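You operate a simulated robot arm through the tools that you are given. There is no shell and no other tool. Be economical: measure what you need, move in short steps, check, and stop when the job is done.

You are at the controls of a simulated two-armed robot. One attempt, no reset.

JOB
Lock the red antenna into the orange intercom pack and link it to the base on channel 3.
Fine: hold the pack still; base on, both knobs on that channel, talk button on.

It is judged by the outcome, as a careful person would: the job done as asked, and still so three seconds after it is handed in. It fails if anything else is knocked over, pushed out of place, dropped, spilled or broken.

ROBOT AND FRAMES
Two 7-joint arms with two-finger parallel grippers on one trunk, on a base that drives. Base frame: it is fixed to the floor where the robot stands at the start and does not move with it; the origin is under the middle of the robot, x ahead of it, y to its left, z up. Readings come in m, degrees, newtons and seconds.
The left shoulder is at the start at [0.07, 0.133, 1.201], the right one opposite. With the tool pointing down near the work surface each hand reaches from about 0.1 to 0.64 m from the robot's upright axis, wherever it stands, measured 20 degrees to its own side. Places, roughly: socket of the orange pack [1.1, -0.2, 0.9]; orange pack knob [1.1, -0.2, 0.9]; base power switch [0.4, 0.3, 0.9]; base channel knob [0.5, 0.3, 0.9]; orange pack talk button [1.1, -0.3, 0.9]; green intercom pack [1.5, 0.25, 0.75]. Payload 1.57 kg a hand.
The tool frame of a hand sits at the grasp point between the pads (the TCP): z along the fingers, y along the line on which they close. The tips reach 0.03 m beyond it. Largest opening 0.08 m; finger width 0.017, thickness 0.012; the body of the gripper, 0.04 by 0.082 m, starts 0.08 m behind the TCP.
Orientation is that of the tool frame in the base frame, as a unit quaternion [w, x, y, z]. With the fingers straight down and closing along the base's y, the tool's x points along the base's -x, its y along +y and its z along -z.

CONTROLS
- The arms move only by the tool move_arm. It takes "left_motion", "right_motion" or both (then of equal length, played together; a hand with none holds still); each is a list of rows, each an object (a shift or turn left out is 0, a gripper value left out holds the last) with "slide": the shift along the tool's x, y, z in mm, a list of three; "delta_rot": the turn, a rotation vector about the tool's x, y, z in degrees, a list of three; "hand": the gripper command, from -1 (fully open) to 1 (shut), values between in proportion. In form: [{"slide": [x, y, z], "delta_rot": [ax, ay, az], "hand": hand}, ...]. A call has 1 to 20 rows; each row is the pose to reach, as a shift and turn from the pose commanded when the call began, along the tool's axes at that moment. Rows are played at 5 a second. More than 0.05 m and 8.6 degrees between two rows, or a gripper value outside its range, and nothing of the call is played. Where a pose cannot be reached the arm comes as near as it can. A force on the tool above 40 N (or 10 N above the force at the start of the call, whichever is more), or a blocked arm, ends the call early, and 0.2 s more pass. Each finger travels about 0.153 m/s and halts on what it meets, pressing with about 28 N; the grip force reading is that of the motor and also rises with nothing between the fingers. The clock runs only during rows and for 0.2 s after the last one: add rows that repeat a pose to give the fingers time. The reply holds the time, the measured pose of the TCP, the force on the tool along the base axes, the opening and the grip force, in the units named above and with some noise, and new pictures: "pictures" is both (left out), scene, wrist or none (wrist: the cameras of the hands that moved).
- Cameras (640 x 400 px; columns grow to the right, rows downward): "scene" is now at [0.1325, -0.014, 1.4181]; the picture's right is [-0.18, -0.98, 0.00], its down [-0.65, 0.12, -0.75] and it looks along [0.73, -0.14, -0.66] (base axes); focal length 238 px, centre (320, 200). "left" rides on the left gripper at [-0.032, 0, -0.078] in its tool frame; the picture's right is [0.00, -1.00, 0.00], its down [0.97, 0.00, -0.24] and it looks along [0.24, 0.00, 0.97] (tool axes); focal length 218 px, centre (320, 200). "right" rides on the right gripper at [-0.032, 0, -0.078] in its tool frame; the picture's right is [0.00, -1.00, 0.00], its down [0.97, 0.00, -0.24] and it looks along [0.24, 0.00, 0.97] (tool axes); focal length 218 px, centre (320, 200).
- slide_trunk(by): slides the trunk up (or, below 0, down) by that many m; the arms and the scene camera ride with it, the base frame stays. It gives what a move gives, with no picture.
- roll_base(legs): drives the robot by 1 to 6 legs, each [ahead, left, turn to the left] in m, m and degrees, along the robot's own axes; the way and the turn of a leg run together, so that a leg with both is an arc; at most 1.5 m and 180 degrees a leg. The arms and the cameras ride along, it lands a little off, and it stops where it bumps. It gives what a move gives, and a new picture of the scene camera.
- turn_head(pan, tilt): turns the head with the scene camera to pan (to the left, within 86 degrees either way) and tilt (down, from -29 to 69), counted from straight ahead of the robot. It gives what a move gives, and a new picture of the scene camera.
- locate(camera, pixels): for up to 12 pixels [column, row] of the newest picture of that camera ("zoom" is the newest enlarged one), the place [x, y, z] in the base frame of the surface seen there, good to about 0.002 m. It takes no simulated time.
- inspect(camera, box): a new picture of the part [left, top, right, bottom] of that camera's present view, enlarged. It takes no simulated time.
- close_job(): hands the job in; it is judged then, once.

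Go step by step. Measure first, check grasps and placings, and put right what went wrong. The budget is 80 turns and 170 pictures, counting those below and the enlarged ones. Unless the task says otherwise, let go and move clear before handing in.

The tools are called by a JSON object that holds its "name" and its "arguments". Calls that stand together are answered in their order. move_arm: Moves the arms, as the interface text tells. Its arguments: {"type":"object","properties":{"left_motion":{"type":"array","items":{"type":"object","properties":{"slide":{"type":"array","items":{"type":"number"}},"delta_rot":{"type":"array","items":{"type":"number"}},"hand":{"type":"number"}}}},"right_motion":{"type":"array","items":{"type":"object","properties":{"slide":{"type":"array","items":{"type":"number"}},"delta_rot":{"type":"array","items":{"type":"number"}},"hand":{"type":"number"}}}},"pictures":{"type":"string","enum":["both","scene","wrist","none"]}},"required":[]} The other tools are called the same way: slide_trunk (by) slides the trunk up or down; roll_base (legs) drives the base; turn_head (pan, tilt) turns the head that bears the scene camera; locate (camera, pixels) gives the place of the surface under pixels of a picture; inspect (camera, box) takes an enlarged picture of a part of a camera's view; close_job () hands the job in.

At the start:

```text
time: 0.0
left_tcp_pos: [0.3764, 0.1031, 1.2648]
left_orientation: [0.0, 0.0, 1.0, -0.001]
left_contact_force: [0.7, 0.1, -1.1]
left_width: 0.0801
left_grip_force: 0.1
right_tcp_pos: [0.386, -0.199, 1.1866]
right_orientation: [0.001, 0.0, 1.0, 0.0]
right_contact_force: [-0.3, -0.3, 0.9]
right_width: 0.08
right_grip_force: 0.0
trunk travel left (down, up): [-0.775, 0.165]
robot x, y, heading: [0.0004, 0.0028, -0.1]
head pan, tilt: [-10.5, 41.7]
```

scene: 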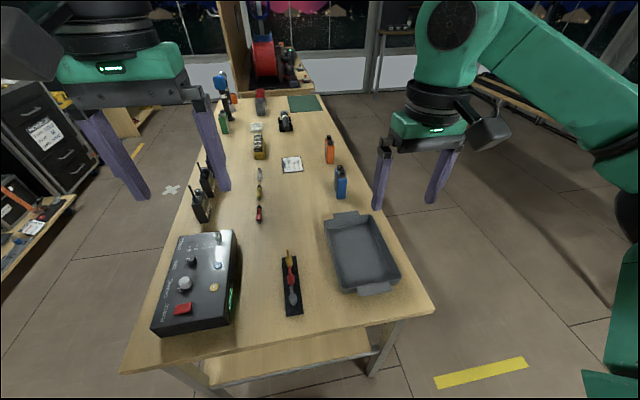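
right: 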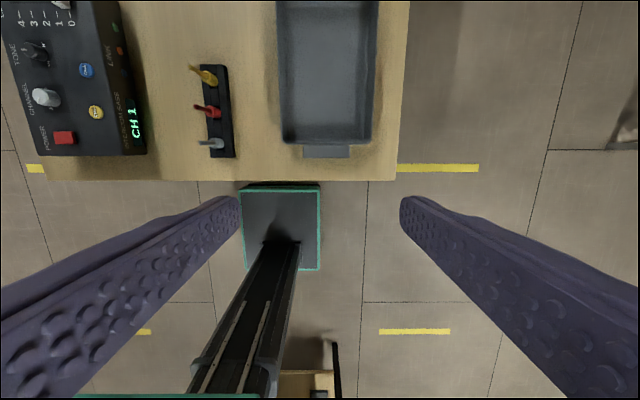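
left: 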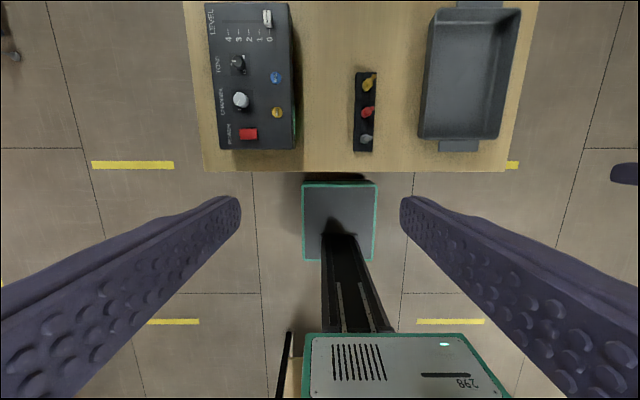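

The scene shows the base unit (pixel 195,280), an antenna rack with the red antenna in the middle (290,270), and the orange pack at (329,150). I'll zoom in on each.

{"name": "inspect", "arguments": {"camera": "scene", "box": [140, 220, 320, 340]}}

{"name": "inspect", "arguments": {"camera": "left", "box": [190, 0, 390, 160]}}

{"name": "inspect", "arguments": {"camera": "scene", "box": [230, 80, 380, 220]}}

{"name": "locate", "arguments": {"camera": "left", "pixels": [[248, 133], [240, 99], [368, 82], [368, 112], [366, 139], [360, 148], [360, 76], [284, 142], [222, 143], [276, 112], [276, 77], [237, 63]]}}

```text
3.33 times, centred on (230, 280) of scene
```

zoom: 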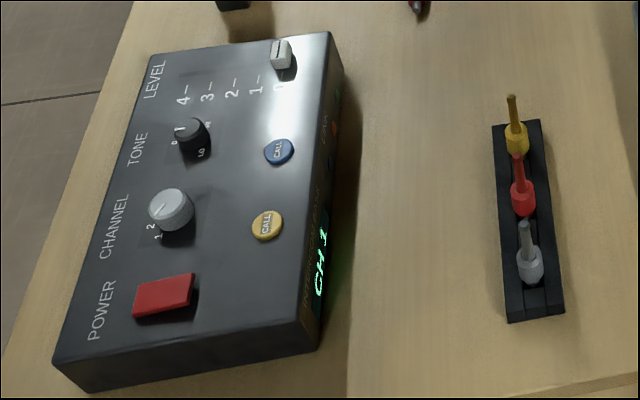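

```text
2.50 times, centred on (290, 80) of left
```

zoom: 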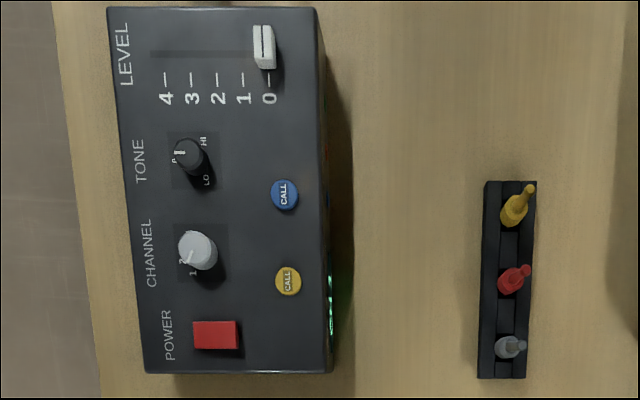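

```text
2.86 times, centred on (305, 150) of scene
```

zoom: 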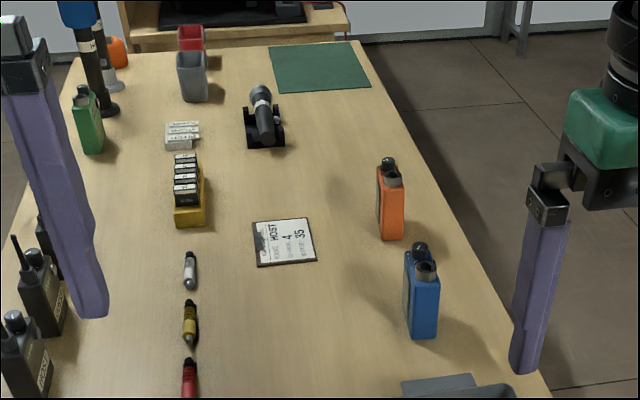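

```text
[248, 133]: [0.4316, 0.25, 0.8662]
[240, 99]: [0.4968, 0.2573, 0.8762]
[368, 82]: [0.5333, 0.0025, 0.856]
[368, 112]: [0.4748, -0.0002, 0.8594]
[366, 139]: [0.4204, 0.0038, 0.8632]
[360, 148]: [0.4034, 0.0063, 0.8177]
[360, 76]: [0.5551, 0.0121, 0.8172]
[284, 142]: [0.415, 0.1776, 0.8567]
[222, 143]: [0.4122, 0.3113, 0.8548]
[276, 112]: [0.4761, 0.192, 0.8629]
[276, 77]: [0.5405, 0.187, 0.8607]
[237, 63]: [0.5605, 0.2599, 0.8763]
```

The base display already reads "CH 1", and the channel knob sits at 1–2. I'll bring the left hand above the base and the right hand above the red antenna for close views.

{"name": "move_arm", "arguments": {"left_motion": [{"slide": [-12, 24, 36]}, {"slide": [-25, 49, 72]}, {"slide": [-37, 73, 107]}, {"slide": [-49, 98, 143]}, {"slide": [-62, 122, 179]}, {"slide": [-74, 147, 215]}], "right_motion": [{"slide": [-15, 33, 23]}, {"slide": [-30, 66, 46]}, {"slide": [-45, 100, 69]}, {"slide": [-60, 133, 92]}, {"slide": [-75, 166, 115]}, {"slide": [-89, 195, 137]}]}}

```text
time: 1.4
left_tcp_pos: [0.4516, 0.2506, 1.0491]
left_orientation: [0.0, 0.0, 1.0, -0.002]
left_contact_force: [0.9, 0.1, -0.4]
left_width: 0.0799
left_grip_force: 0.1
right_tcp_pos: [0.4746, -0.0024, 1.0482]
right_orientation: [0.0, 0.0, 1.0, -0.001]
right_contact_force: [-0.5, 0.1, -0.3]
right_width: 0.0799
right_grip_force: 0.0
trunk travel left (down, up): [-0.775, 0.165]
robot x, y, heading: [0.0016, 0.0041, 0.1]
head pan, tilt: [-10.5, 41.7]
```

scene: 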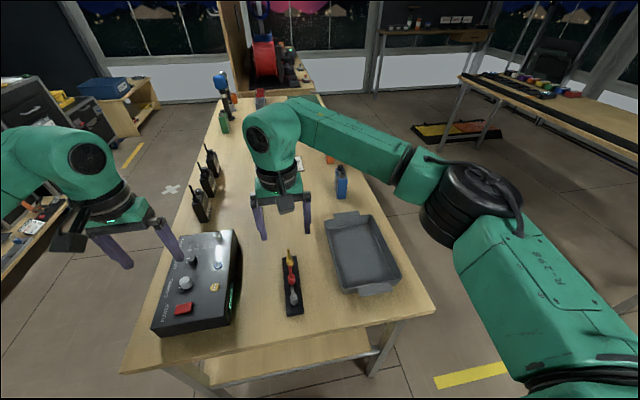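
right: 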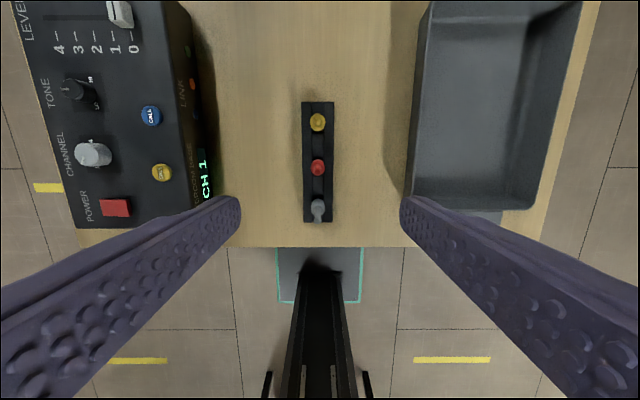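
left: 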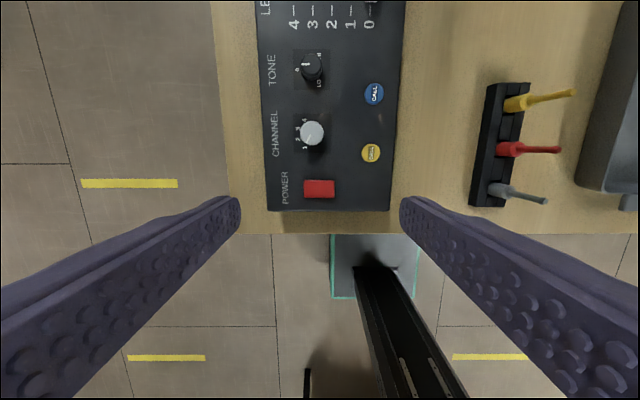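

{"name": "inspect", "arguments": {"camera": "left", "box": [260, 100, 400, 215]}}

{"name": "locate", "arguments": {"camera": "left", "pixels": [[319, 189], [307, 189], [331, 189], [319, 182], [319, 196], [312, 133], [301, 133], [323, 133], [312, 122], [312, 145], [350, 180], [300, 112]]}}

{"name": "inspect", "arguments": {"camera": "right", "box": [180, 90, 380, 230]}}

{"name": "locate", "arguments": {"camera": "right", "pixels": [[318, 168], [312, 167], [324, 167], [318, 161], [318, 174], [318, 122], [318, 212], [318, 190], [318, 145]]}}

```text
3.48 times, centred on (330, 158) of left
```

zoom: 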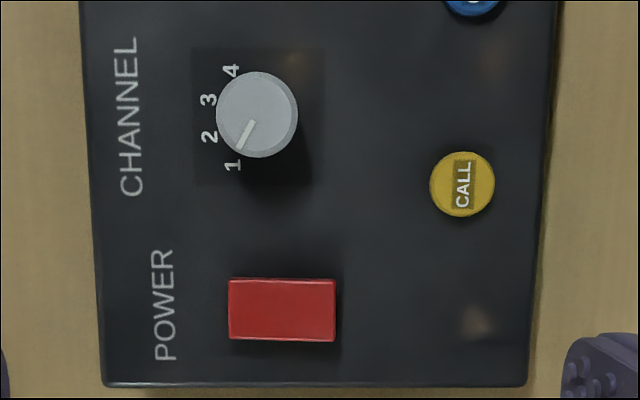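

```text
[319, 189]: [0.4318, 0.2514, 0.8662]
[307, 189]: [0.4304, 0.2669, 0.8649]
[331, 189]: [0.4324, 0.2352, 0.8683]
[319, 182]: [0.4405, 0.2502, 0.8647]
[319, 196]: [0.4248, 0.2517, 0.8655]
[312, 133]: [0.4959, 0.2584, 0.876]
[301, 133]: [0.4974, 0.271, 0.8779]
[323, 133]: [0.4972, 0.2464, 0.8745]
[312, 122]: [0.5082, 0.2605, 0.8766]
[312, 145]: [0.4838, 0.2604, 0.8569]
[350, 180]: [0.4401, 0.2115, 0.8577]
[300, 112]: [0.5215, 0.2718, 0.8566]
```

```text
2.86 times, centred on (280, 160) of right
```

zoom: 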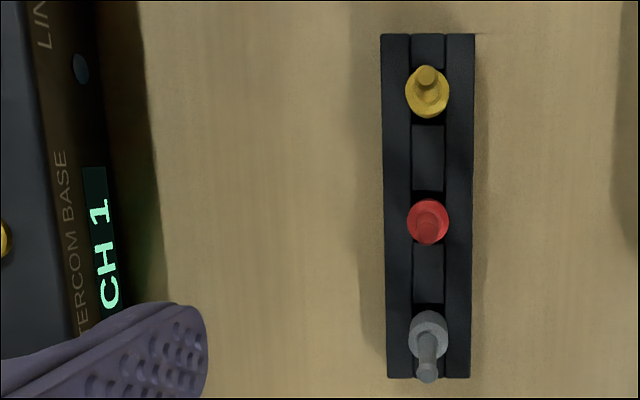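

```text
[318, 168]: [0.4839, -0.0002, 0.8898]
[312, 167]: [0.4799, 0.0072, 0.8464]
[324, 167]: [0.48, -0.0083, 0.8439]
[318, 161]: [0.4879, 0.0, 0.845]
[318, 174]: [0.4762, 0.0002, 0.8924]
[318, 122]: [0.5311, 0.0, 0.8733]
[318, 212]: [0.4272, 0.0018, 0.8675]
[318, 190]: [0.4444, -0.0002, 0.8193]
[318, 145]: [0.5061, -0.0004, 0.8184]
```

The pointer is at 1, and 3 needs about +74° about tool z. I'll look at the antenna from the side, using the left camera, and at the display.

{"name": "inspect", "arguments": {"camera": "left", "box": [460, 70, 600, 220]}}

{"name": "inspect", "arguments": {"camera": "scene", "box": [260, 230, 330, 330]}}

{"name": "locate", "arguments": {"camera": "left", "pixels": [[502, 149], [510, 149], [516, 149], [522, 149], [530, 149], [540, 149], [550, 149], [558, 149]]}}

{"name": "move_arm", "arguments": {"left_motion": [{"slide": [-9, 2, 25], "delta_rot": [0, 0, -7.4], "hand": -0.2}, {"slide": [-18, 4, 50], "delta_rot": [0, 0, -14.8]}, {"slide": [-27, 6, 70], "delta_rot": [0, 0, -22.2]}, {"slide": [-36, 7, 90], "delta_rot": [0, 0, -29.6]}, {"slide": [-45, 8, 110], "delta_rot": [0, 0, -37]}]}}

```text
2.67 times, centred on (530, 145) of left
```

zoom: 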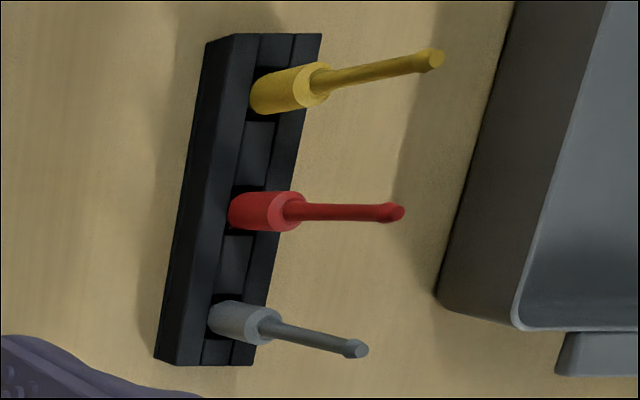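

```text
4.00 times, centred on (295, 280) of scene
```

zoom: 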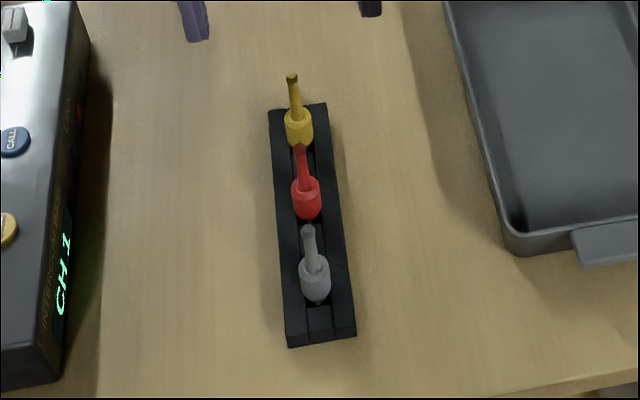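

```text
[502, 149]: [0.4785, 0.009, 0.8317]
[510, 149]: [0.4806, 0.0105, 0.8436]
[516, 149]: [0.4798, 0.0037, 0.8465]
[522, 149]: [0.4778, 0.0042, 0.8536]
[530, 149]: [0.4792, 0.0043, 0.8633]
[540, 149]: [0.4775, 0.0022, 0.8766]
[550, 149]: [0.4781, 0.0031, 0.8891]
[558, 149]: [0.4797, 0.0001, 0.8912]
```

```text
time: 2.6
left_tcp_pos: [0.4956, 0.2575, 0.939]
left_orientation: [0.0, -0.318, 0.948, 0.001]
left_contact_force: [-0.3, 0.4, -0.2]
left_width: 0.0481
left_grip_force: 0.0
right_tcp_pos: [0.4744, -0.0046, 1.0495]
right_orientation: [0.0, -0.001, 1.0, 0.0]
right_contact_force: [0.1, 0.0, -0.3]
right_width: 0.0799
right_grip_force: 0.1
trunk travel left (down, up): [-0.775, 0.165]
robot x, y, heading: [-0.0022, -0.0012, 0.1]
head pan, tilt: [-10.5, 41.7]
```

scene: 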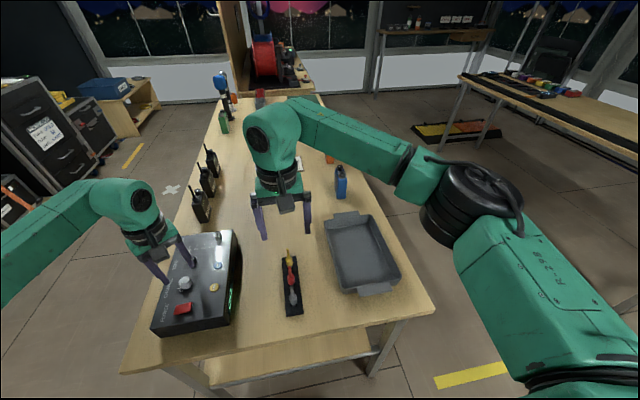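
left: 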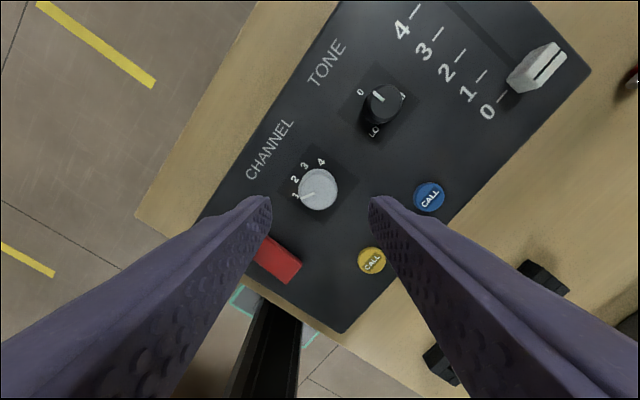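

The left gripper is centred over the knob (317,190). I'll descend, close and turn +74° to channel 3.

{"name": "move_arm", "arguments": {"left_motion": [{"slide": [0, 0, 25]}, {"slide": [0, 0, 47]}, {"slide": [0, 0, 47], "hand": 1}, {"slide": [0, 0, 47]}, {"slide": [0, 0, 47], "delta_rot": [0, 0, 7.4]}, {"slide": [0, 0, 47], "delta_rot": [0, 0, 14.8]}, {"slide": [0, 0, 47], "delta_rot": [0, 0, 22.2]}, {"slide": [0, 0, 47], "delta_rot": [0, 0, 29.6]}, {"slide": [0, 0, 47], "delta_rot": [0, 0, 37]}, {"slide": [0, 0, 47], "delta_rot": [0, 0, 44.4]}, {"slide": [0, 0, 47], "delta_rot": [0, 0, 51.8]}, {"slide": [0, 0, 47], "delta_rot": [0, 0, 59.2]}, {"slide": [0, 0, 47], "delta_rot": [0, 0, 66.6]}, {"slide": [0, 0, 47], "delta_rot": [0, 0, 74]}, {"slide": [0, 0, 47], "delta_rot": [0, 0, 74]}], "pictures": "wrist"}}

{"name": "inspect", "arguments": {"camera": "right", "box": [40, 80, 220, 230]}}

```text
time: 5.1
left_tcp_pos: [0.4757, 0.2626, 0.8968]
left_orientation: [0.009, 0.111, 0.994, 0.009]
left_contact_force: [-9.0, 6.1, -16.9]
left_width: 0.0
left_grip_force: 21.4
left hand out of reach, approached as far as the arm can: row 11, 12
right_tcp_pos: [0.47, -0.0026, 1.0526]
right_orientation: [0.003, -0.001, 1.0, 0.0]
right_contact_force: [0.3, -0.9, -0.2]
right_width: 0.0803
right_grip_force: 0.1
trunk travel left (down, up): [-0.775, 0.165]
robot x, y, heading: [-0.0023, -0.0008, 0.0]
head pan, tilt: [-10.5, 41.7]
stopped in row 12 (left hand): the force on the tool passed its limit (the readings are from after the stop); the commanded pose is now the measured one
```

left: 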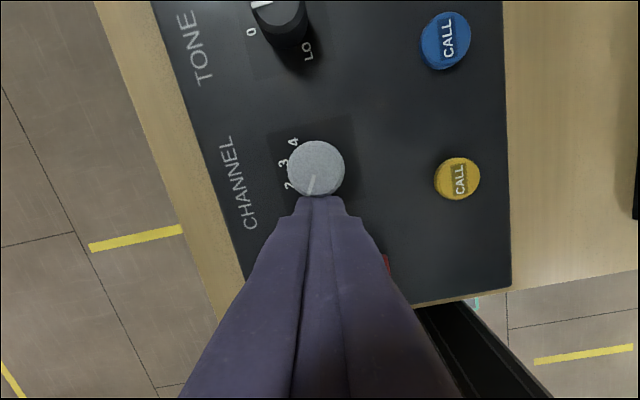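

```text
2.67 times, centred on (130, 155) of right
```

zoom: 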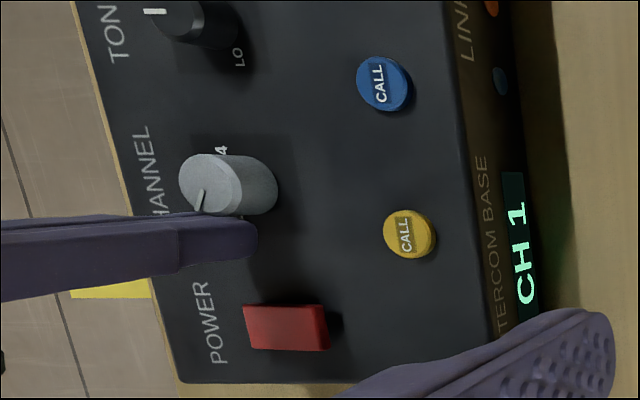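

The fingers slipped off the knob (still on 1) and shut behind it. I'll back off upward, open, and check.

{"name": "move_arm", "arguments": {"left_motion": [{"slide": [0, 0, -30]}, {"slide": [0, 0, -60], "hand": -0.2}, {"slide": [0, 0, -60]}], "pictures": "wrist"}}

{"name": "locate", "arguments": {"camera": "left", "pixels": [[320, 150]]}}

{"name": "inspect", "arguments": {"camera": "right", "box": [40, 80, 220, 230]}}

```text
time: 5.9
left_tcp_pos: [0.4819, 0.2596, 0.9581]
left_orientation: [0.008, 0.114, 0.993, 0.007]
left_contact_force: [0.1, 0.1, 0.1]
left_width: 0.0478
left_grip_force: 0.0
right_tcp_pos: [0.4728, -0.0042, 1.0495]
right_orientation: [0.0, 0.0, 1.0, 0.0]
right_contact_force: [-0.1, -0.8, -0.1]
right_width: 0.0799
right_grip_force: 0.0
trunk travel left (down, up): [-0.775, 0.165]
robot x, y, heading: [-0.0024, -0.003, 0.1]
head pan, tilt: [-10.5, 41.7]
```

left: 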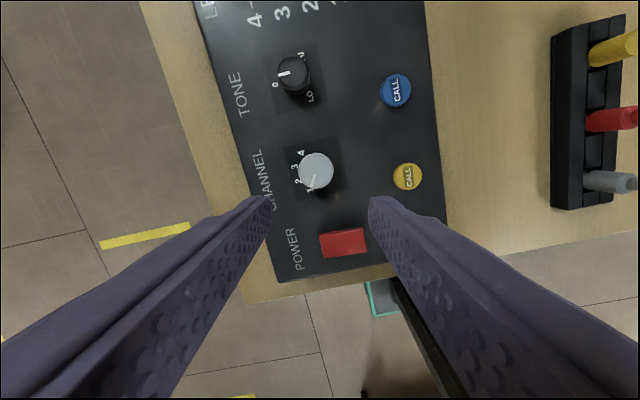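

```text
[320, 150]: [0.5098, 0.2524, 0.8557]
```

```text
2.67 times, centred on (130, 155) of right
```

zoom: 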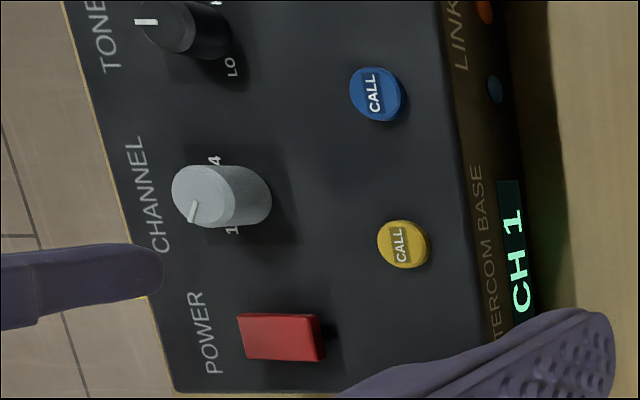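

The base is undisturbed and the knob is still at 1. Yaw past about +14° was out of reach, so I'll wind the hand back to about -70° and turn toward 0.

{"name": "locate", "arguments": {"camera": "left", "pixels": [[316, 171], [301, 171], [331, 171], [316, 157], [316, 186], [340, 240]]}}

{"name": "move_arm", "arguments": {"left_motion": [{"delta_rot": [0, 0, -8.3]}, {"delta_rot": [0, 0, -16.6]}, {"delta_rot": [0, 0, -24.9]}, {"delta_rot": [0, 0, -33.2]}, {"delta_rot": [0, 0, -41.5]}, {"delta_rot": [0, 0, -49.8]}, {"delta_rot": [0, 0, -58]}, {"delta_rot": [0, 0, -66]}, {"delta_rot": [0, 0, -74]}, {"delta_rot": [0, 0, -82]}, {"delta_rot": [0, 0, -85]}], "pictures": "wrist"}}

```text
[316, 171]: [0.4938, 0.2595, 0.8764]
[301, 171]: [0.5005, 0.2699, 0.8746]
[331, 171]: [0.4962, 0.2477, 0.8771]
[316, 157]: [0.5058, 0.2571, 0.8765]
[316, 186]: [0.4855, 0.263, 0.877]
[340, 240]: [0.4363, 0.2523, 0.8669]
```

```text
time: 8.3
left_tcp_pos: [0.48, 0.2583, 0.9571]
left_orientation: [0.011, -0.589, 0.808, 0.0]
left_contact_force: [-0.4, -0.5, -0.6]
left_width: 0.0477
left_grip_force: 0.0
right_tcp_pos: [0.4739, -0.005, 1.05]
right_orientation: [0.0, -0.001, 1.0, -0.001]
right_contact_force: [0.1, 0.0, 0.1]
right_width: 0.0799
right_grip_force: 0.1
trunk travel left (down, up): [-0.775, 0.165]
robot x, y, heading: [0.0008, 0.002, -0.2]
head pan, tilt: [-10.5, 41.7]
```

left: 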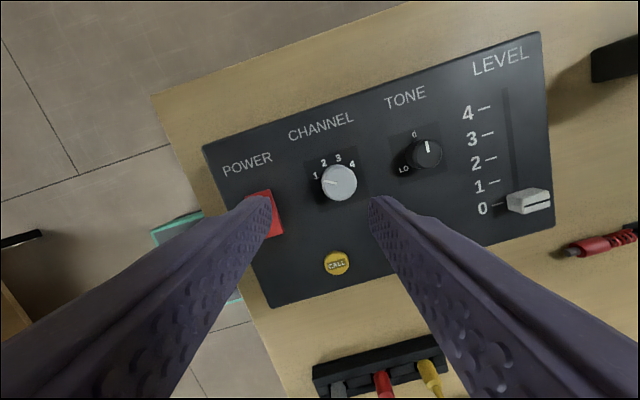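

The knob centre is at (0.496, 0.259) and the yaw is now -72° without a reach warning. I'll descend onto the knob and close, then check the width before turning.

{"name": "move_arm", "arguments": {"left_motion": [{"slide": [-5.6, -15, 0]}, {"slide": [-5.6, -15, 35]}, {"slide": [-5.6, -15, 68]}, {"slide": [-5.6, -15, 68]}, {"slide": [-5.6, -15, 68], "hand": 1}, {"slide": [-5.6, -15, 68]}, {"slide": [-5.6, -15, 68]}], "pictures": "wrist"}}

```text
time: 9.9
left_tcp_pos: [0.4973, 0.2596, 0.8896]
left_orientation: [0.009, -0.588, 0.809, 0.0]
left_contact_force: [-4.0, -0.2, -3.3]
left_width: 0.0255
left_grip_force: 37.0
right_tcp_pos: [0.4736, -0.0047, 1.0502]
right_orientation: [0.0, 0.0, 1.0, 0.001]
right_contact_force: [0.4, -0.4, 0.0]
right_width: 0.08
right_grip_force: 0.2
trunk travel left (down, up): [-0.775, 0.165]
robot x, y, heading: [0.0022, -0.0033, -0.1]
head pan, tilt: [-10.5, 41.7]
```

left: 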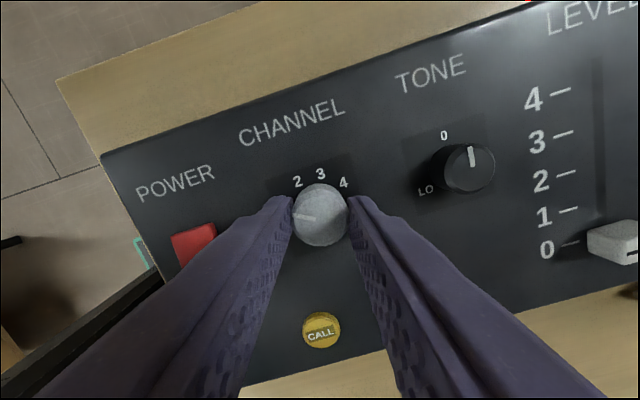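

Gripped at 25.5 mm on the knob. I'll turn it +37° and look.

{"name": "move_arm", "arguments": {"left_motion": [{"delta_rot": [0, 0, 7.4]}, {"delta_rot": [0, 0, 14.8]}, {"delta_rot": [0, 0, 22.2]}, {"delta_rot": [0, 0, 29.6]}, {"delta_rot": [0, 0, 37]}, {"delta_rot": [0, 0, 37]}], "pictures": "wrist"}}

{"name": "inspect", "arguments": {"camera": "right", "box": [40, 80, 220, 230]}}

```text
time: 11.3
left_tcp_pos: [0.4974, 0.2605, 0.8896]
left_orientation: [0.009, -0.3, 0.954, 0.003]
left_contact_force: [-12.1, -5.6, -17.2]
left_width: 0.0255
left_grip_force: 36.3
right_tcp_pos: [0.4731, -0.0043, 1.0514]
right_orientation: [0.001, 0.001, 1.0, -0.001]
right_contact_force: [0.1, -0.6, 0.1]
right_width: 0.0802
right_grip_force: 0.1
trunk travel left (down, up): [-0.775, 0.165]
robot x, y, heading: [-0.0001, -0.0008, 0.1]
head pan, tilt: [-10.5, 41.7]
```

left: 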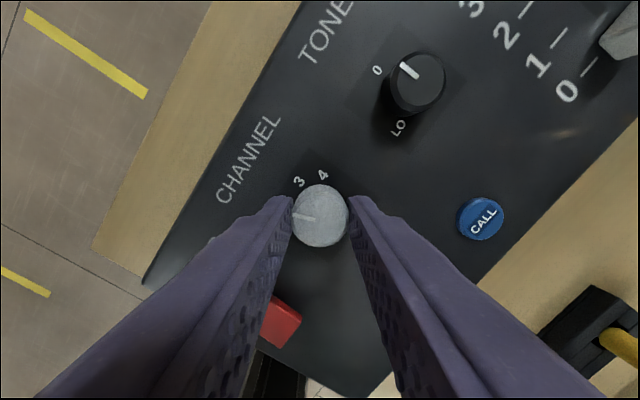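

```text
2.67 times, centred on (130, 155) of right
```

zoom: 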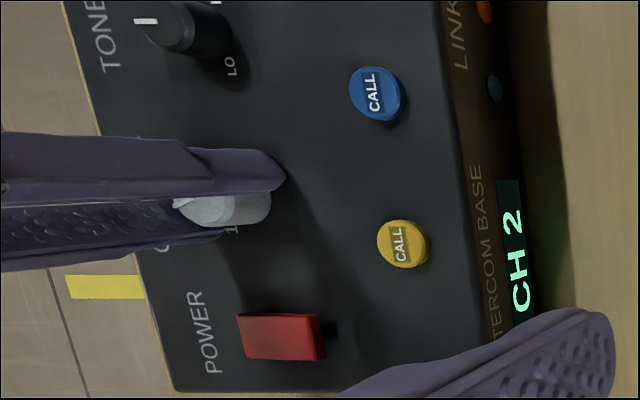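

The display now reads CH 2. Another +37°.

{"name": "move_arm", "arguments": {"left_motion": [{"delta_rot": [0, 0, 7.4]}, {"delta_rot": [0, 0, 14.8]}, {"delta_rot": [0, 0, 22.2]}, {"delta_rot": [0, 0, 29.6]}, {"delta_rot": [0, 0, 37]}, {"delta_rot": [0, 0, 37]}], "pictures": "wrist"}}

{"name": "inspect", "arguments": {"camera": "right", "box": [40, 80, 220, 230]}}

```text
time: 12.7
left_tcp_pos: [0.4976, 0.2604, 0.889]
left_orientation: [0.008, 0.018, 1.0, 0.005]
left_contact_force: [-14.3, -6.4, -18.3]
left_width: 0.0253
left_grip_force: 36.8
right_tcp_pos: [0.4743, -0.0054, 1.051]
right_orientation: [-0.001, 0.0, 1.0, 0.0]
right_contact_force: [-0.3, -0.4, -0.4]
right_width: 0.08
right_grip_force: 0.1
trunk travel left (down, up): [-0.775, 0.165]
robot x, y, heading: [0.0003, -0.0028, 0.0]
head pan, tilt: [-10.5, 41.7]
```

left: 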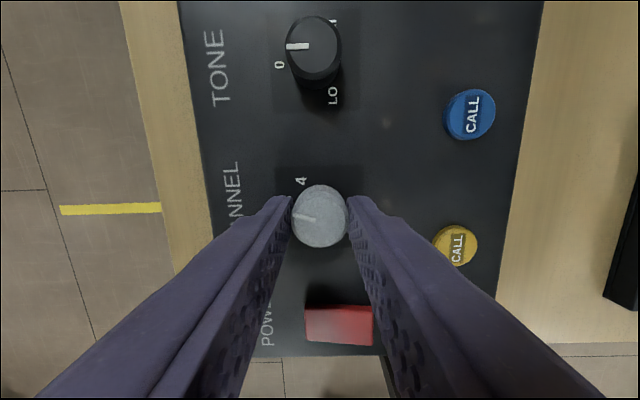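

```text
2.67 times, centred on (130, 155) of right
```

zoom: 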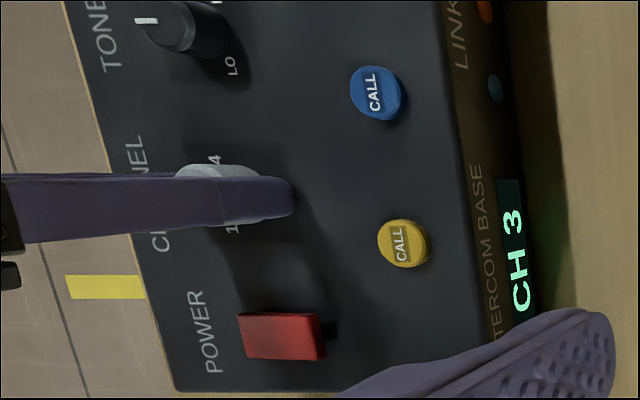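

The display reads CH 3. I'll release, rise, and look at the front face LEDs and the power rocker.

{"name": "move_arm", "arguments": {"left_motion": [{"hand": -0.2}, {"hand": -0.2}, {"slide": [0, 0, -50]}, {"slide": [0, 0, -100]}], "pictures": "both"}}

{"name": "inspect", "arguments": {"camera": "right", "box": [40, 0, 240, 230]}}

{"name": "inspect", "arguments": {"camera": "left", "box": [220, 110, 420, 270]}}

```text
time: 13.7
left_tcp_pos: [0.4969, 0.2591, 0.99]
left_orientation: [0.009, 0.017, 1.0, 0.005]
left_contact_force: [-0.2, -0.6, -0.1]
left_width: 0.0479
left_grip_force: 0.1
right_tcp_pos: [0.4735, -0.0044, 1.0509]
right_orientation: [0.001, 0.001, 1.0, 0.0]
right_contact_force: [0.0, 0.2, -0.2]
right_width: 0.0801
right_grip_force: 0.1
trunk travel left (down, up): [-0.775, 0.165]
robot x, y, heading: [-0.0006, 0.0017, -0.2]
head pan, tilt: [-10.5, 41.7]
```

scene: 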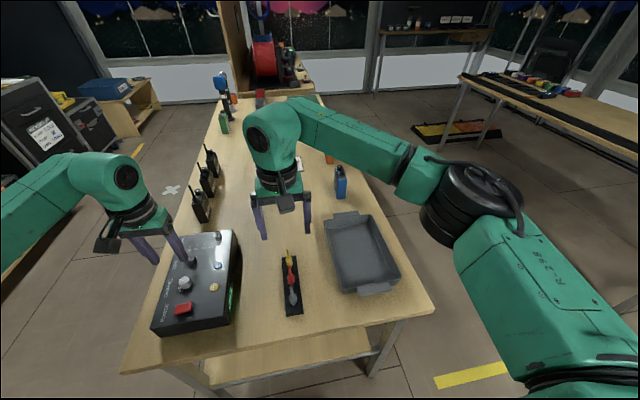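
left: 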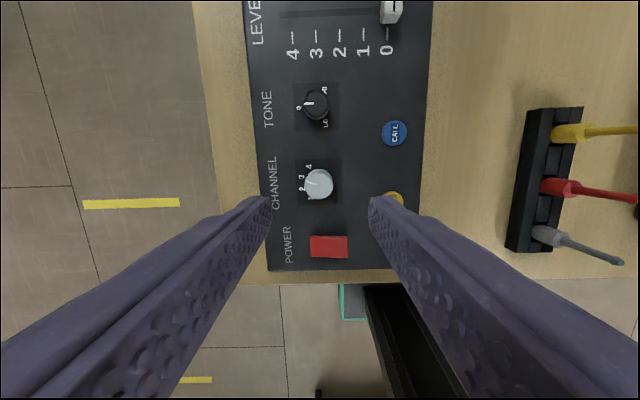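

```text
1.74 times, centred on (140, 115) of right
```

zoom: 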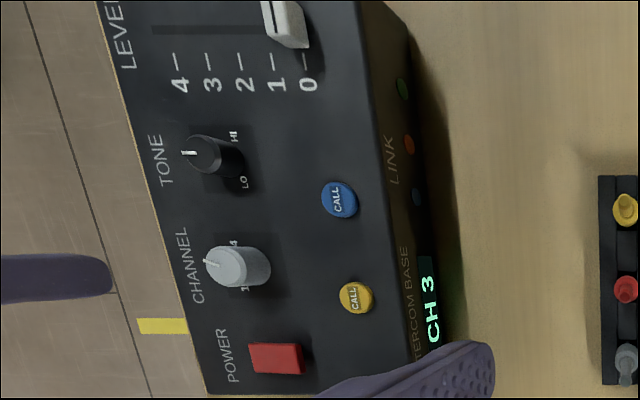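

```text
2.50 times, centred on (320, 190) of left
```

zoom: 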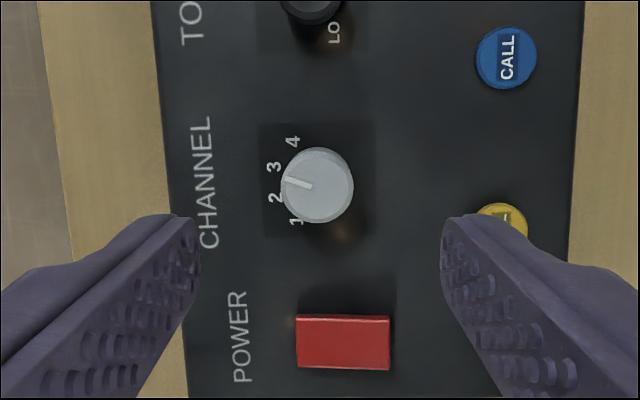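

The front face has three dim LINK LEDs (green, orange, blue) and a lit CH 3 display, so the base appears powered. The orange LED will confirm it at the end. Now I'll take the red antenna by its collar with the right hand and raise the left clear.

{"name": "move_arm", "arguments": {"right_motion": [{"slide": [-6, 4.4, 40], "hand": -0.1}, {"slide": [-6, 4.4, 85]}, {"slide": [-6, 4.4, 130]}, {"slide": [-6, 4.4, 160]}, {"slide": [-6, 4.4, 160]}], "left_motion": [{"slide": [0, 0, -20]}, {"slide": [0, 0, -40]}, {"slide": [0, 0, -60]}, {"slide": [0, 0, -80]}, {"slide": [0, 0, -80]}], "pictures": "wrist"}}

```text
time: 14.9
left_tcp_pos: [0.4954, 0.2574, 1.07]
left_orientation: [0.009, 0.017, 1.0, 0.007]
left_contact_force: [-0.6, -0.3, 0.3]
left_width: 0.0479
left_grip_force: 0.0
right_tcp_pos: [0.4806, -0.0014, 0.8911]
right_orientation: [0.0, 0.0, 1.0, 0.0]
right_contact_force: [-0.5, -0.2, 0.0]
right_width: 0.0439
right_grip_force: 0.2
trunk travel left (down, up): [-0.775, 0.165]
robot x, y, heading: [0.0019, 0.0008, 0.1]
head pan, tilt: [-10.5, 41.7]
```

right: 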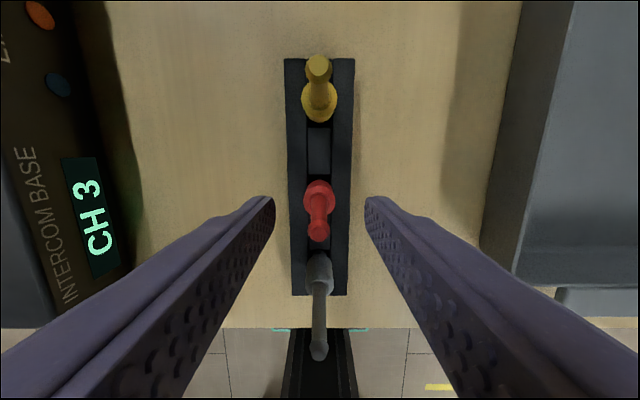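
left: 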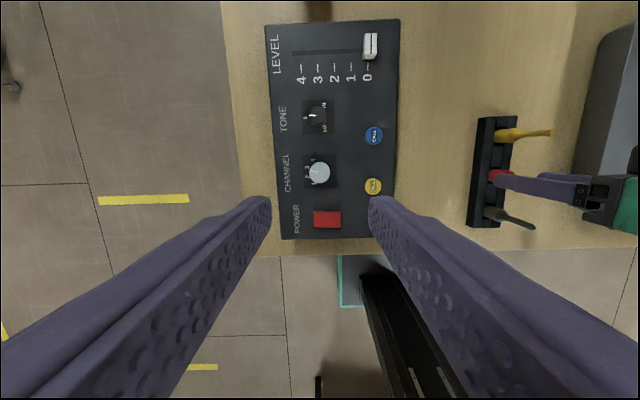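

The hand straddles the red antenna (318,205). I'll descend 29 mm, close, and check.

{"name": "move_arm", "arguments": {"right_motion": [{"slide": [0, 1, 15]}, {"slide": [0, 1, 29]}, {"slide": [0, 1, 29]}, {"slide": [0, 1, 29], "hand": 1}, {"slide": [0, 1, 29]}, {"slide": [0, 1, 29]}], "pictures": "wrist"}}

{"name": "inspect", "arguments": {"camera": "left", "box": [440, 90, 640, 250]}}

```text
time: 16.3
left_tcp_pos: [0.4953, 0.2571, 1.0696]
left_orientation: [0.008, 0.017, 1.0, 0.006]
left_contact_force: [0.3, 0.1, -0.1]
left_width: 0.048
left_grip_force: 0.1
right_tcp_pos: [0.4784, 0.0006, 0.8612]
right_orientation: [-0.001, 0.0, 1.0, 0.0]
right_contact_force: [-0.5, 0.4, -0.8]
right_width: 0.0173
right_grip_force: 28.0
trunk travel left (down, up): [-0.775, 0.165]
robot x, y, heading: [0.0027, -0.0003, -0.2]
head pan, tilt: [-10.5, 41.7]
```

right: 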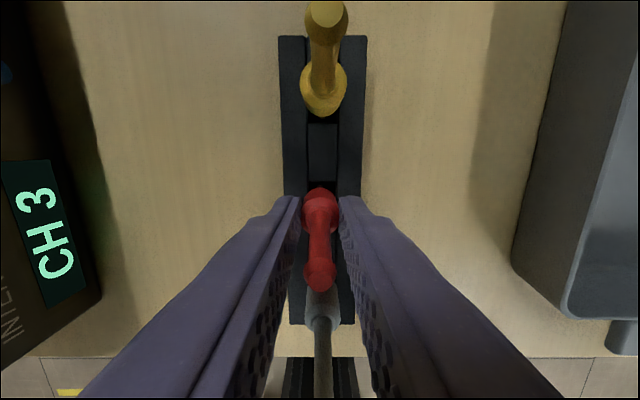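

```text
2.50 times, centred on (540, 170) of left
```

zoom: 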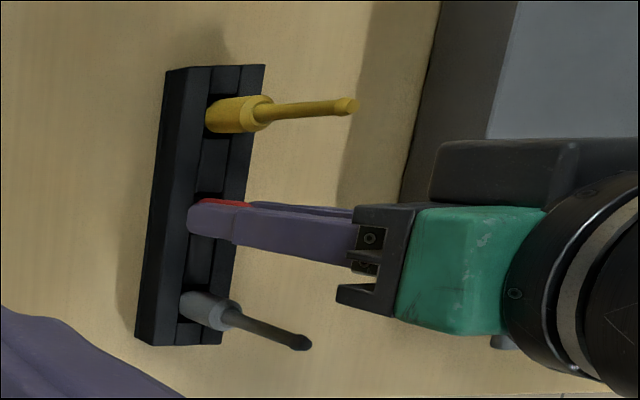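

Gripped at 17.3 mm on the collar. I'll lift straight up.

{"name": "move_arm", "arguments": {"right_motion": [{"slide": [0, 0, -15]}, {"slide": [0, 0, -40]}, {"slide": [0, 0, -80]}, {"slide": [0, 0, -120]}, {"slide": [0, 0, -150]}], "pictures": "both"}}

{"name": "inspect", "arguments": {"camera": "left", "box": [440, 90, 640, 250]}}

{"name": "inspect", "arguments": {"camera": "scene", "box": [220, 200, 340, 320]}}

```text
time: 17.5
left_tcp_pos: [0.4944, 0.2575, 1.0695]
left_orientation: [0.009, 0.018, 1.0, 0.006]
left_contact_force: [-0.1, -0.2, -0.2]
left_width: 0.0478
left_grip_force: 0.0
right_tcp_pos: [0.4799, -0.0002, 1.0102]
right_orientation: [0.0, 0.0, 1.0, 0.0]
right_contact_force: [0.2, 1.2, 0.4]
right_width: 0.0174
right_grip_force: 28.4
trunk travel left (down, up): [-0.775, 0.165]
robot x, y, heading: [0.0001, -0.0023, 0.3]
head pan, tilt: [-10.5, 41.7]
```

scene: 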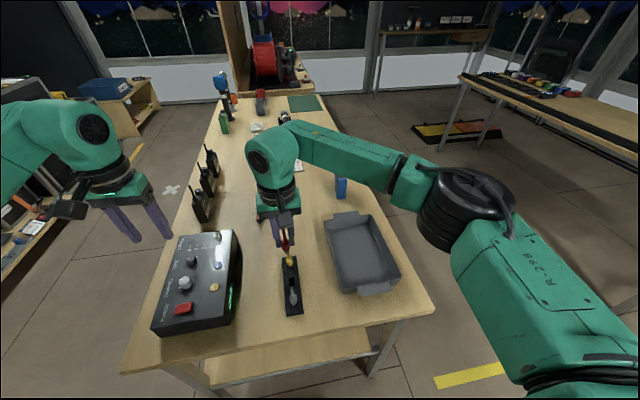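
right: 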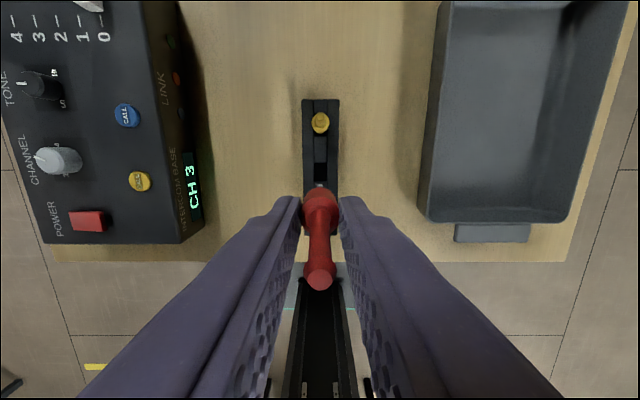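

```text
2.50 times, centred on (540, 170) of left
```

zoom: 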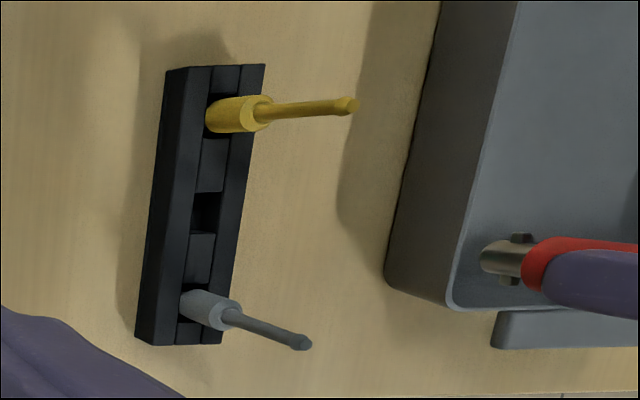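

```text
3.33 times, centred on (280, 260) of scene
```

zoom: 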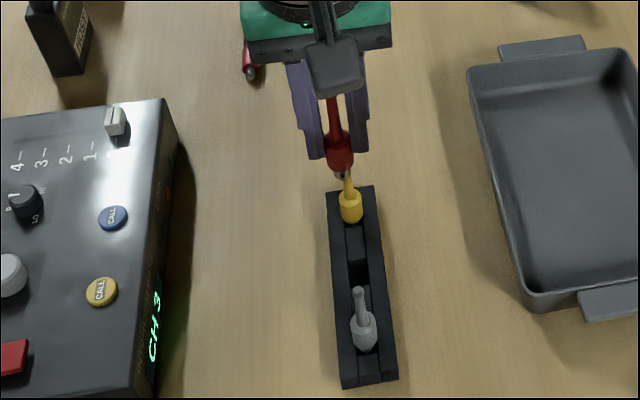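

The antenna is lifted; its bayonet lugs lie along ±tool x (zoom 520,238 and 508,281). I'll measure the plug and table edges before driving round to the right side of the table.

{"name": "locate", "arguments": {"camera": "left", "pixels": [[605, 193], [608, 193], [618, 193], [626, 190], [620, 185], [615, 202]]}}

{"name": "locate", "arguments": {"camera": "scene", "pixels": [[433, 311], [410, 262], [340, 178], [340, 190], [120, 372], [410, 130], [460, 95], [440, 375], [480, 150], [365, 375]]}}

{"name": "turn_head", "arguments": {"pan": -50, "tilt": 40}}

```text
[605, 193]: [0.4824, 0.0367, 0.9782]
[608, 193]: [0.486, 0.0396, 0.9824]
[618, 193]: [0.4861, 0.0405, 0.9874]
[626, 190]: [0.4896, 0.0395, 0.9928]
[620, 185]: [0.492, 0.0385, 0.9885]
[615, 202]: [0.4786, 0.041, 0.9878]
```

```text
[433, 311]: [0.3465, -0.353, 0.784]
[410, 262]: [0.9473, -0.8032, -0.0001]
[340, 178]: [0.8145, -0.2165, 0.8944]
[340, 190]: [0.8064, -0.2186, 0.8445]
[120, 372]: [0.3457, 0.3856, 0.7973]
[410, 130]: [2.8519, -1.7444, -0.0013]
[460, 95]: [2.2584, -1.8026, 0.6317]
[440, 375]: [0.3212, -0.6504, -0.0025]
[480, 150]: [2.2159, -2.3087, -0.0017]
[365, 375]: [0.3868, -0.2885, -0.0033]
```

```text
time: 18.6
left_tcp_pos: [0.4954, 0.2574, 1.07]
left_orientation: [0.009, 0.017, 1.0, 0.006]
left_contact_force: [0.7, 0.2, -0.9]
left_width: 0.0479
left_grip_force: 0.0
right_tcp_pos: [0.4801, 0.0, 1.0106]
right_orientation: [0.0, 0.0, 1.0, 0.0]
right_contact_force: [0.0, 0.2, -0.3]
right_width: 0.0171
right_grip_force: 27.9
trunk travel left (down, up): [-0.775, 0.165]
robot x, y, heading: [-0.0017, -0.0008, 0.1]
head pan, tilt: [-50.0, 40.0]
```

scene: 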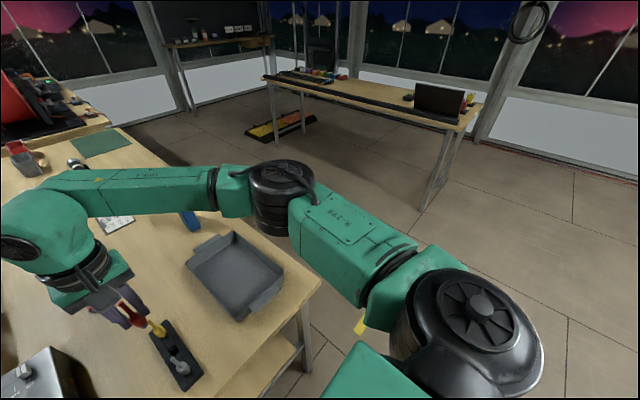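

The table's right edge is at y≈-0.353, the blue pack is at (0.81,-0.22), and the aisle to the right is clear. I'll raise the antenna and look straight ahead before driving back, right, ahead, and turning left.

{"name": "move_arm", "arguments": {"right_motion": [{"slide": [20, -30, -30]}, {"slide": [40, -60, -60]}, {"slide": [60, -90, -80]}], "left_motion": [{"slide": [20, -20, -10]}, {"slide": [40, -40, -20]}, {"slide": [60, -60, -30]}], "pictures": "none"}}

{"name": "roll_base", "arguments": {"legs": [[-0.35, 0, 0], [0, -0.95, 0], [1.45, 0, 0]]}}

```text
time: 19.4
left_tcp_pos: [0.4314, 0.1964, 1.0984]
left_orientation: [0.009, 0.017, 1.0, 0.008]
left_contact_force: [0.2, -0.6, 0.7]
left_width: 0.0481
left_grip_force: 0.0
right_tcp_pos: [0.4184, -0.0929, 1.092]
right_orientation: [0.001, -0.001, 1.0, 0.001]
right_contact_force: [-0.3, -0.8, -0.2]
right_width: 0.0172
right_grip_force: 27.8
trunk travel left (down, up): [-0.775, 0.165]
robot x, y, heading: [-0.0016, -0.0004, 0.0]
head pan, tilt: [-50.0, 40.0]
```

```text
time: 33.2
left_tcp_pos: [1.5483, -0.7565, 1.0982]
left_orientation: [0.009, 0.014, 1.0, 0.006]
left_contact_force: [-0.2, -0.7, 0.2]
left_width: 0.0477
left_grip_force: 0.0
right_tcp_pos: [1.5377, -1.0465, 1.0927]
right_orientation: [0.001, -0.003, 1.0, 0.0]
right_contact_force: [-0.1, 0.0, -0.6]
right_width: 0.0174
right_grip_force: 27.8
trunk travel left (down, up): [-0.775, 0.165]
robot x, y, heading: [1.117, -0.955, 0.1]
head pan, tilt: [-50.0, 40.0]
```

scene: 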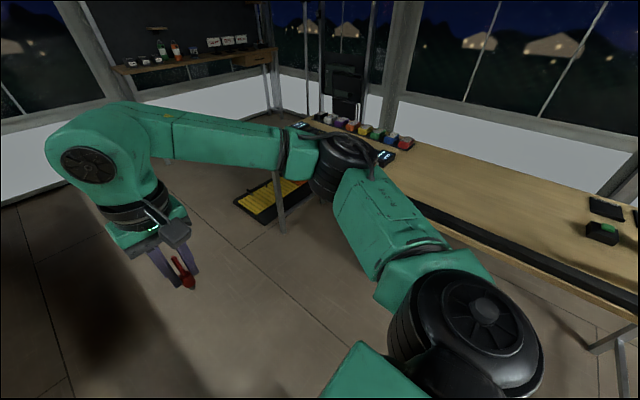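

At (1.117, -0.955). Now I'll turn left 90° and look ahead and down at the packs.

{"name": "roll_base", "arguments": {"legs": [[0, 0, 90]]}}

{"name": "turn_head", "arguments": {"pan": 0, "tilt": 40}}

```text
time: 37.4
left_tcp_pos: [0.9156, -0.5253, 1.0983]
left_orientation: [0.003, -0.698, 0.716, 0.011]
left_contact_force: [1.0, -0.4, 0.2]
left_width: 0.048
left_grip_force: 0.1
right_tcp_pos: [1.205, -0.536, 1.0916]
right_orientation: [0.0, 0.71, -0.704, 0.0]
right_contact_force: [0.8, -0.6, 0.0]
right_width: 0.0172
right_grip_force: 27.8
trunk travel left (down, up): [-0.775, 0.165]
robot x, y, heading: [1.116, -0.9556, 90.4]
head pan, tilt: [-50.0, 40.0]
```

scene: 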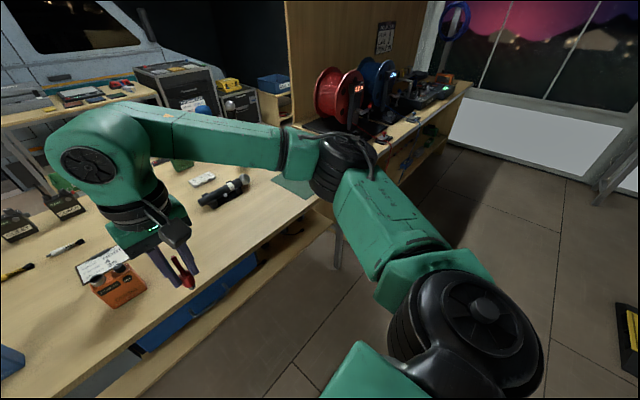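

```text
time: 38.6
left_tcp_pos: [0.916, -0.5255, 1.099]
left_orientation: [0.001, -0.697, 0.717, 0.011]
left_contact_force: [-0.8, 0.1, 0.5]
left_width: 0.0478
left_grip_force: 0.1
right_tcp_pos: [1.2052, -0.5375, 1.0922]
right_orientation: [0.0, 0.71, -0.704, 0.0]
right_contact_force: [-0.4, 0.6, -0.7]
right_width: 0.0174
right_grip_force: 28.5
trunk travel left (down, up): [-0.775, 0.165]
robot x, y, heading: [1.1184, -0.9574, 90.5]
head pan, tilt: [0.0, 40.0]
```

scene: 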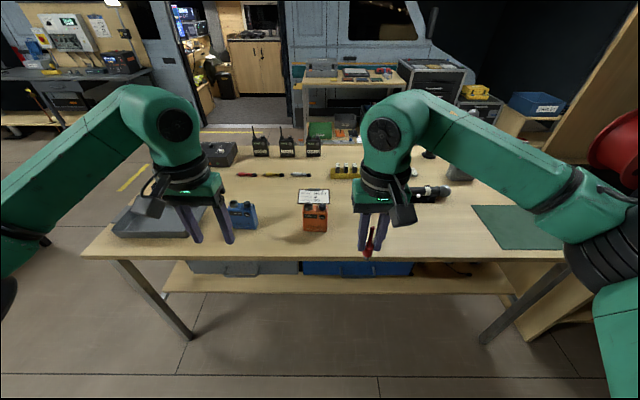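

{"name": "inspect", "arguments": {"camera": "scene", "box": [270, 180, 360, 240]}}

{"name": "locate", "arguments": {"camera": "zoom", "pixels": [[240, 180], [330, 180], [400, 200], [310, 260], [310, 310], [240, 330], [395, 330], [310, 340]]}}

```text
6.67 times, centred on (315, 210) of scene
```

zoom: 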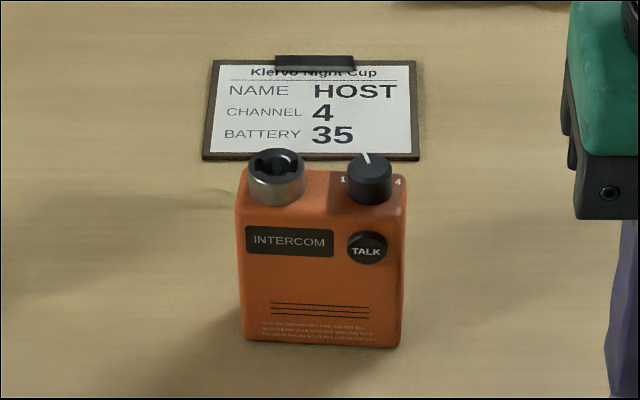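

```text
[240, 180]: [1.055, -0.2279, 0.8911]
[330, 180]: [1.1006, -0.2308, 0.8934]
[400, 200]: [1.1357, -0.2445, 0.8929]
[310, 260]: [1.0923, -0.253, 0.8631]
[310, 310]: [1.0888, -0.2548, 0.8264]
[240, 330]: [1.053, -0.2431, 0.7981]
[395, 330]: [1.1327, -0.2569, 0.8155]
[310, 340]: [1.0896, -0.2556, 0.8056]
```

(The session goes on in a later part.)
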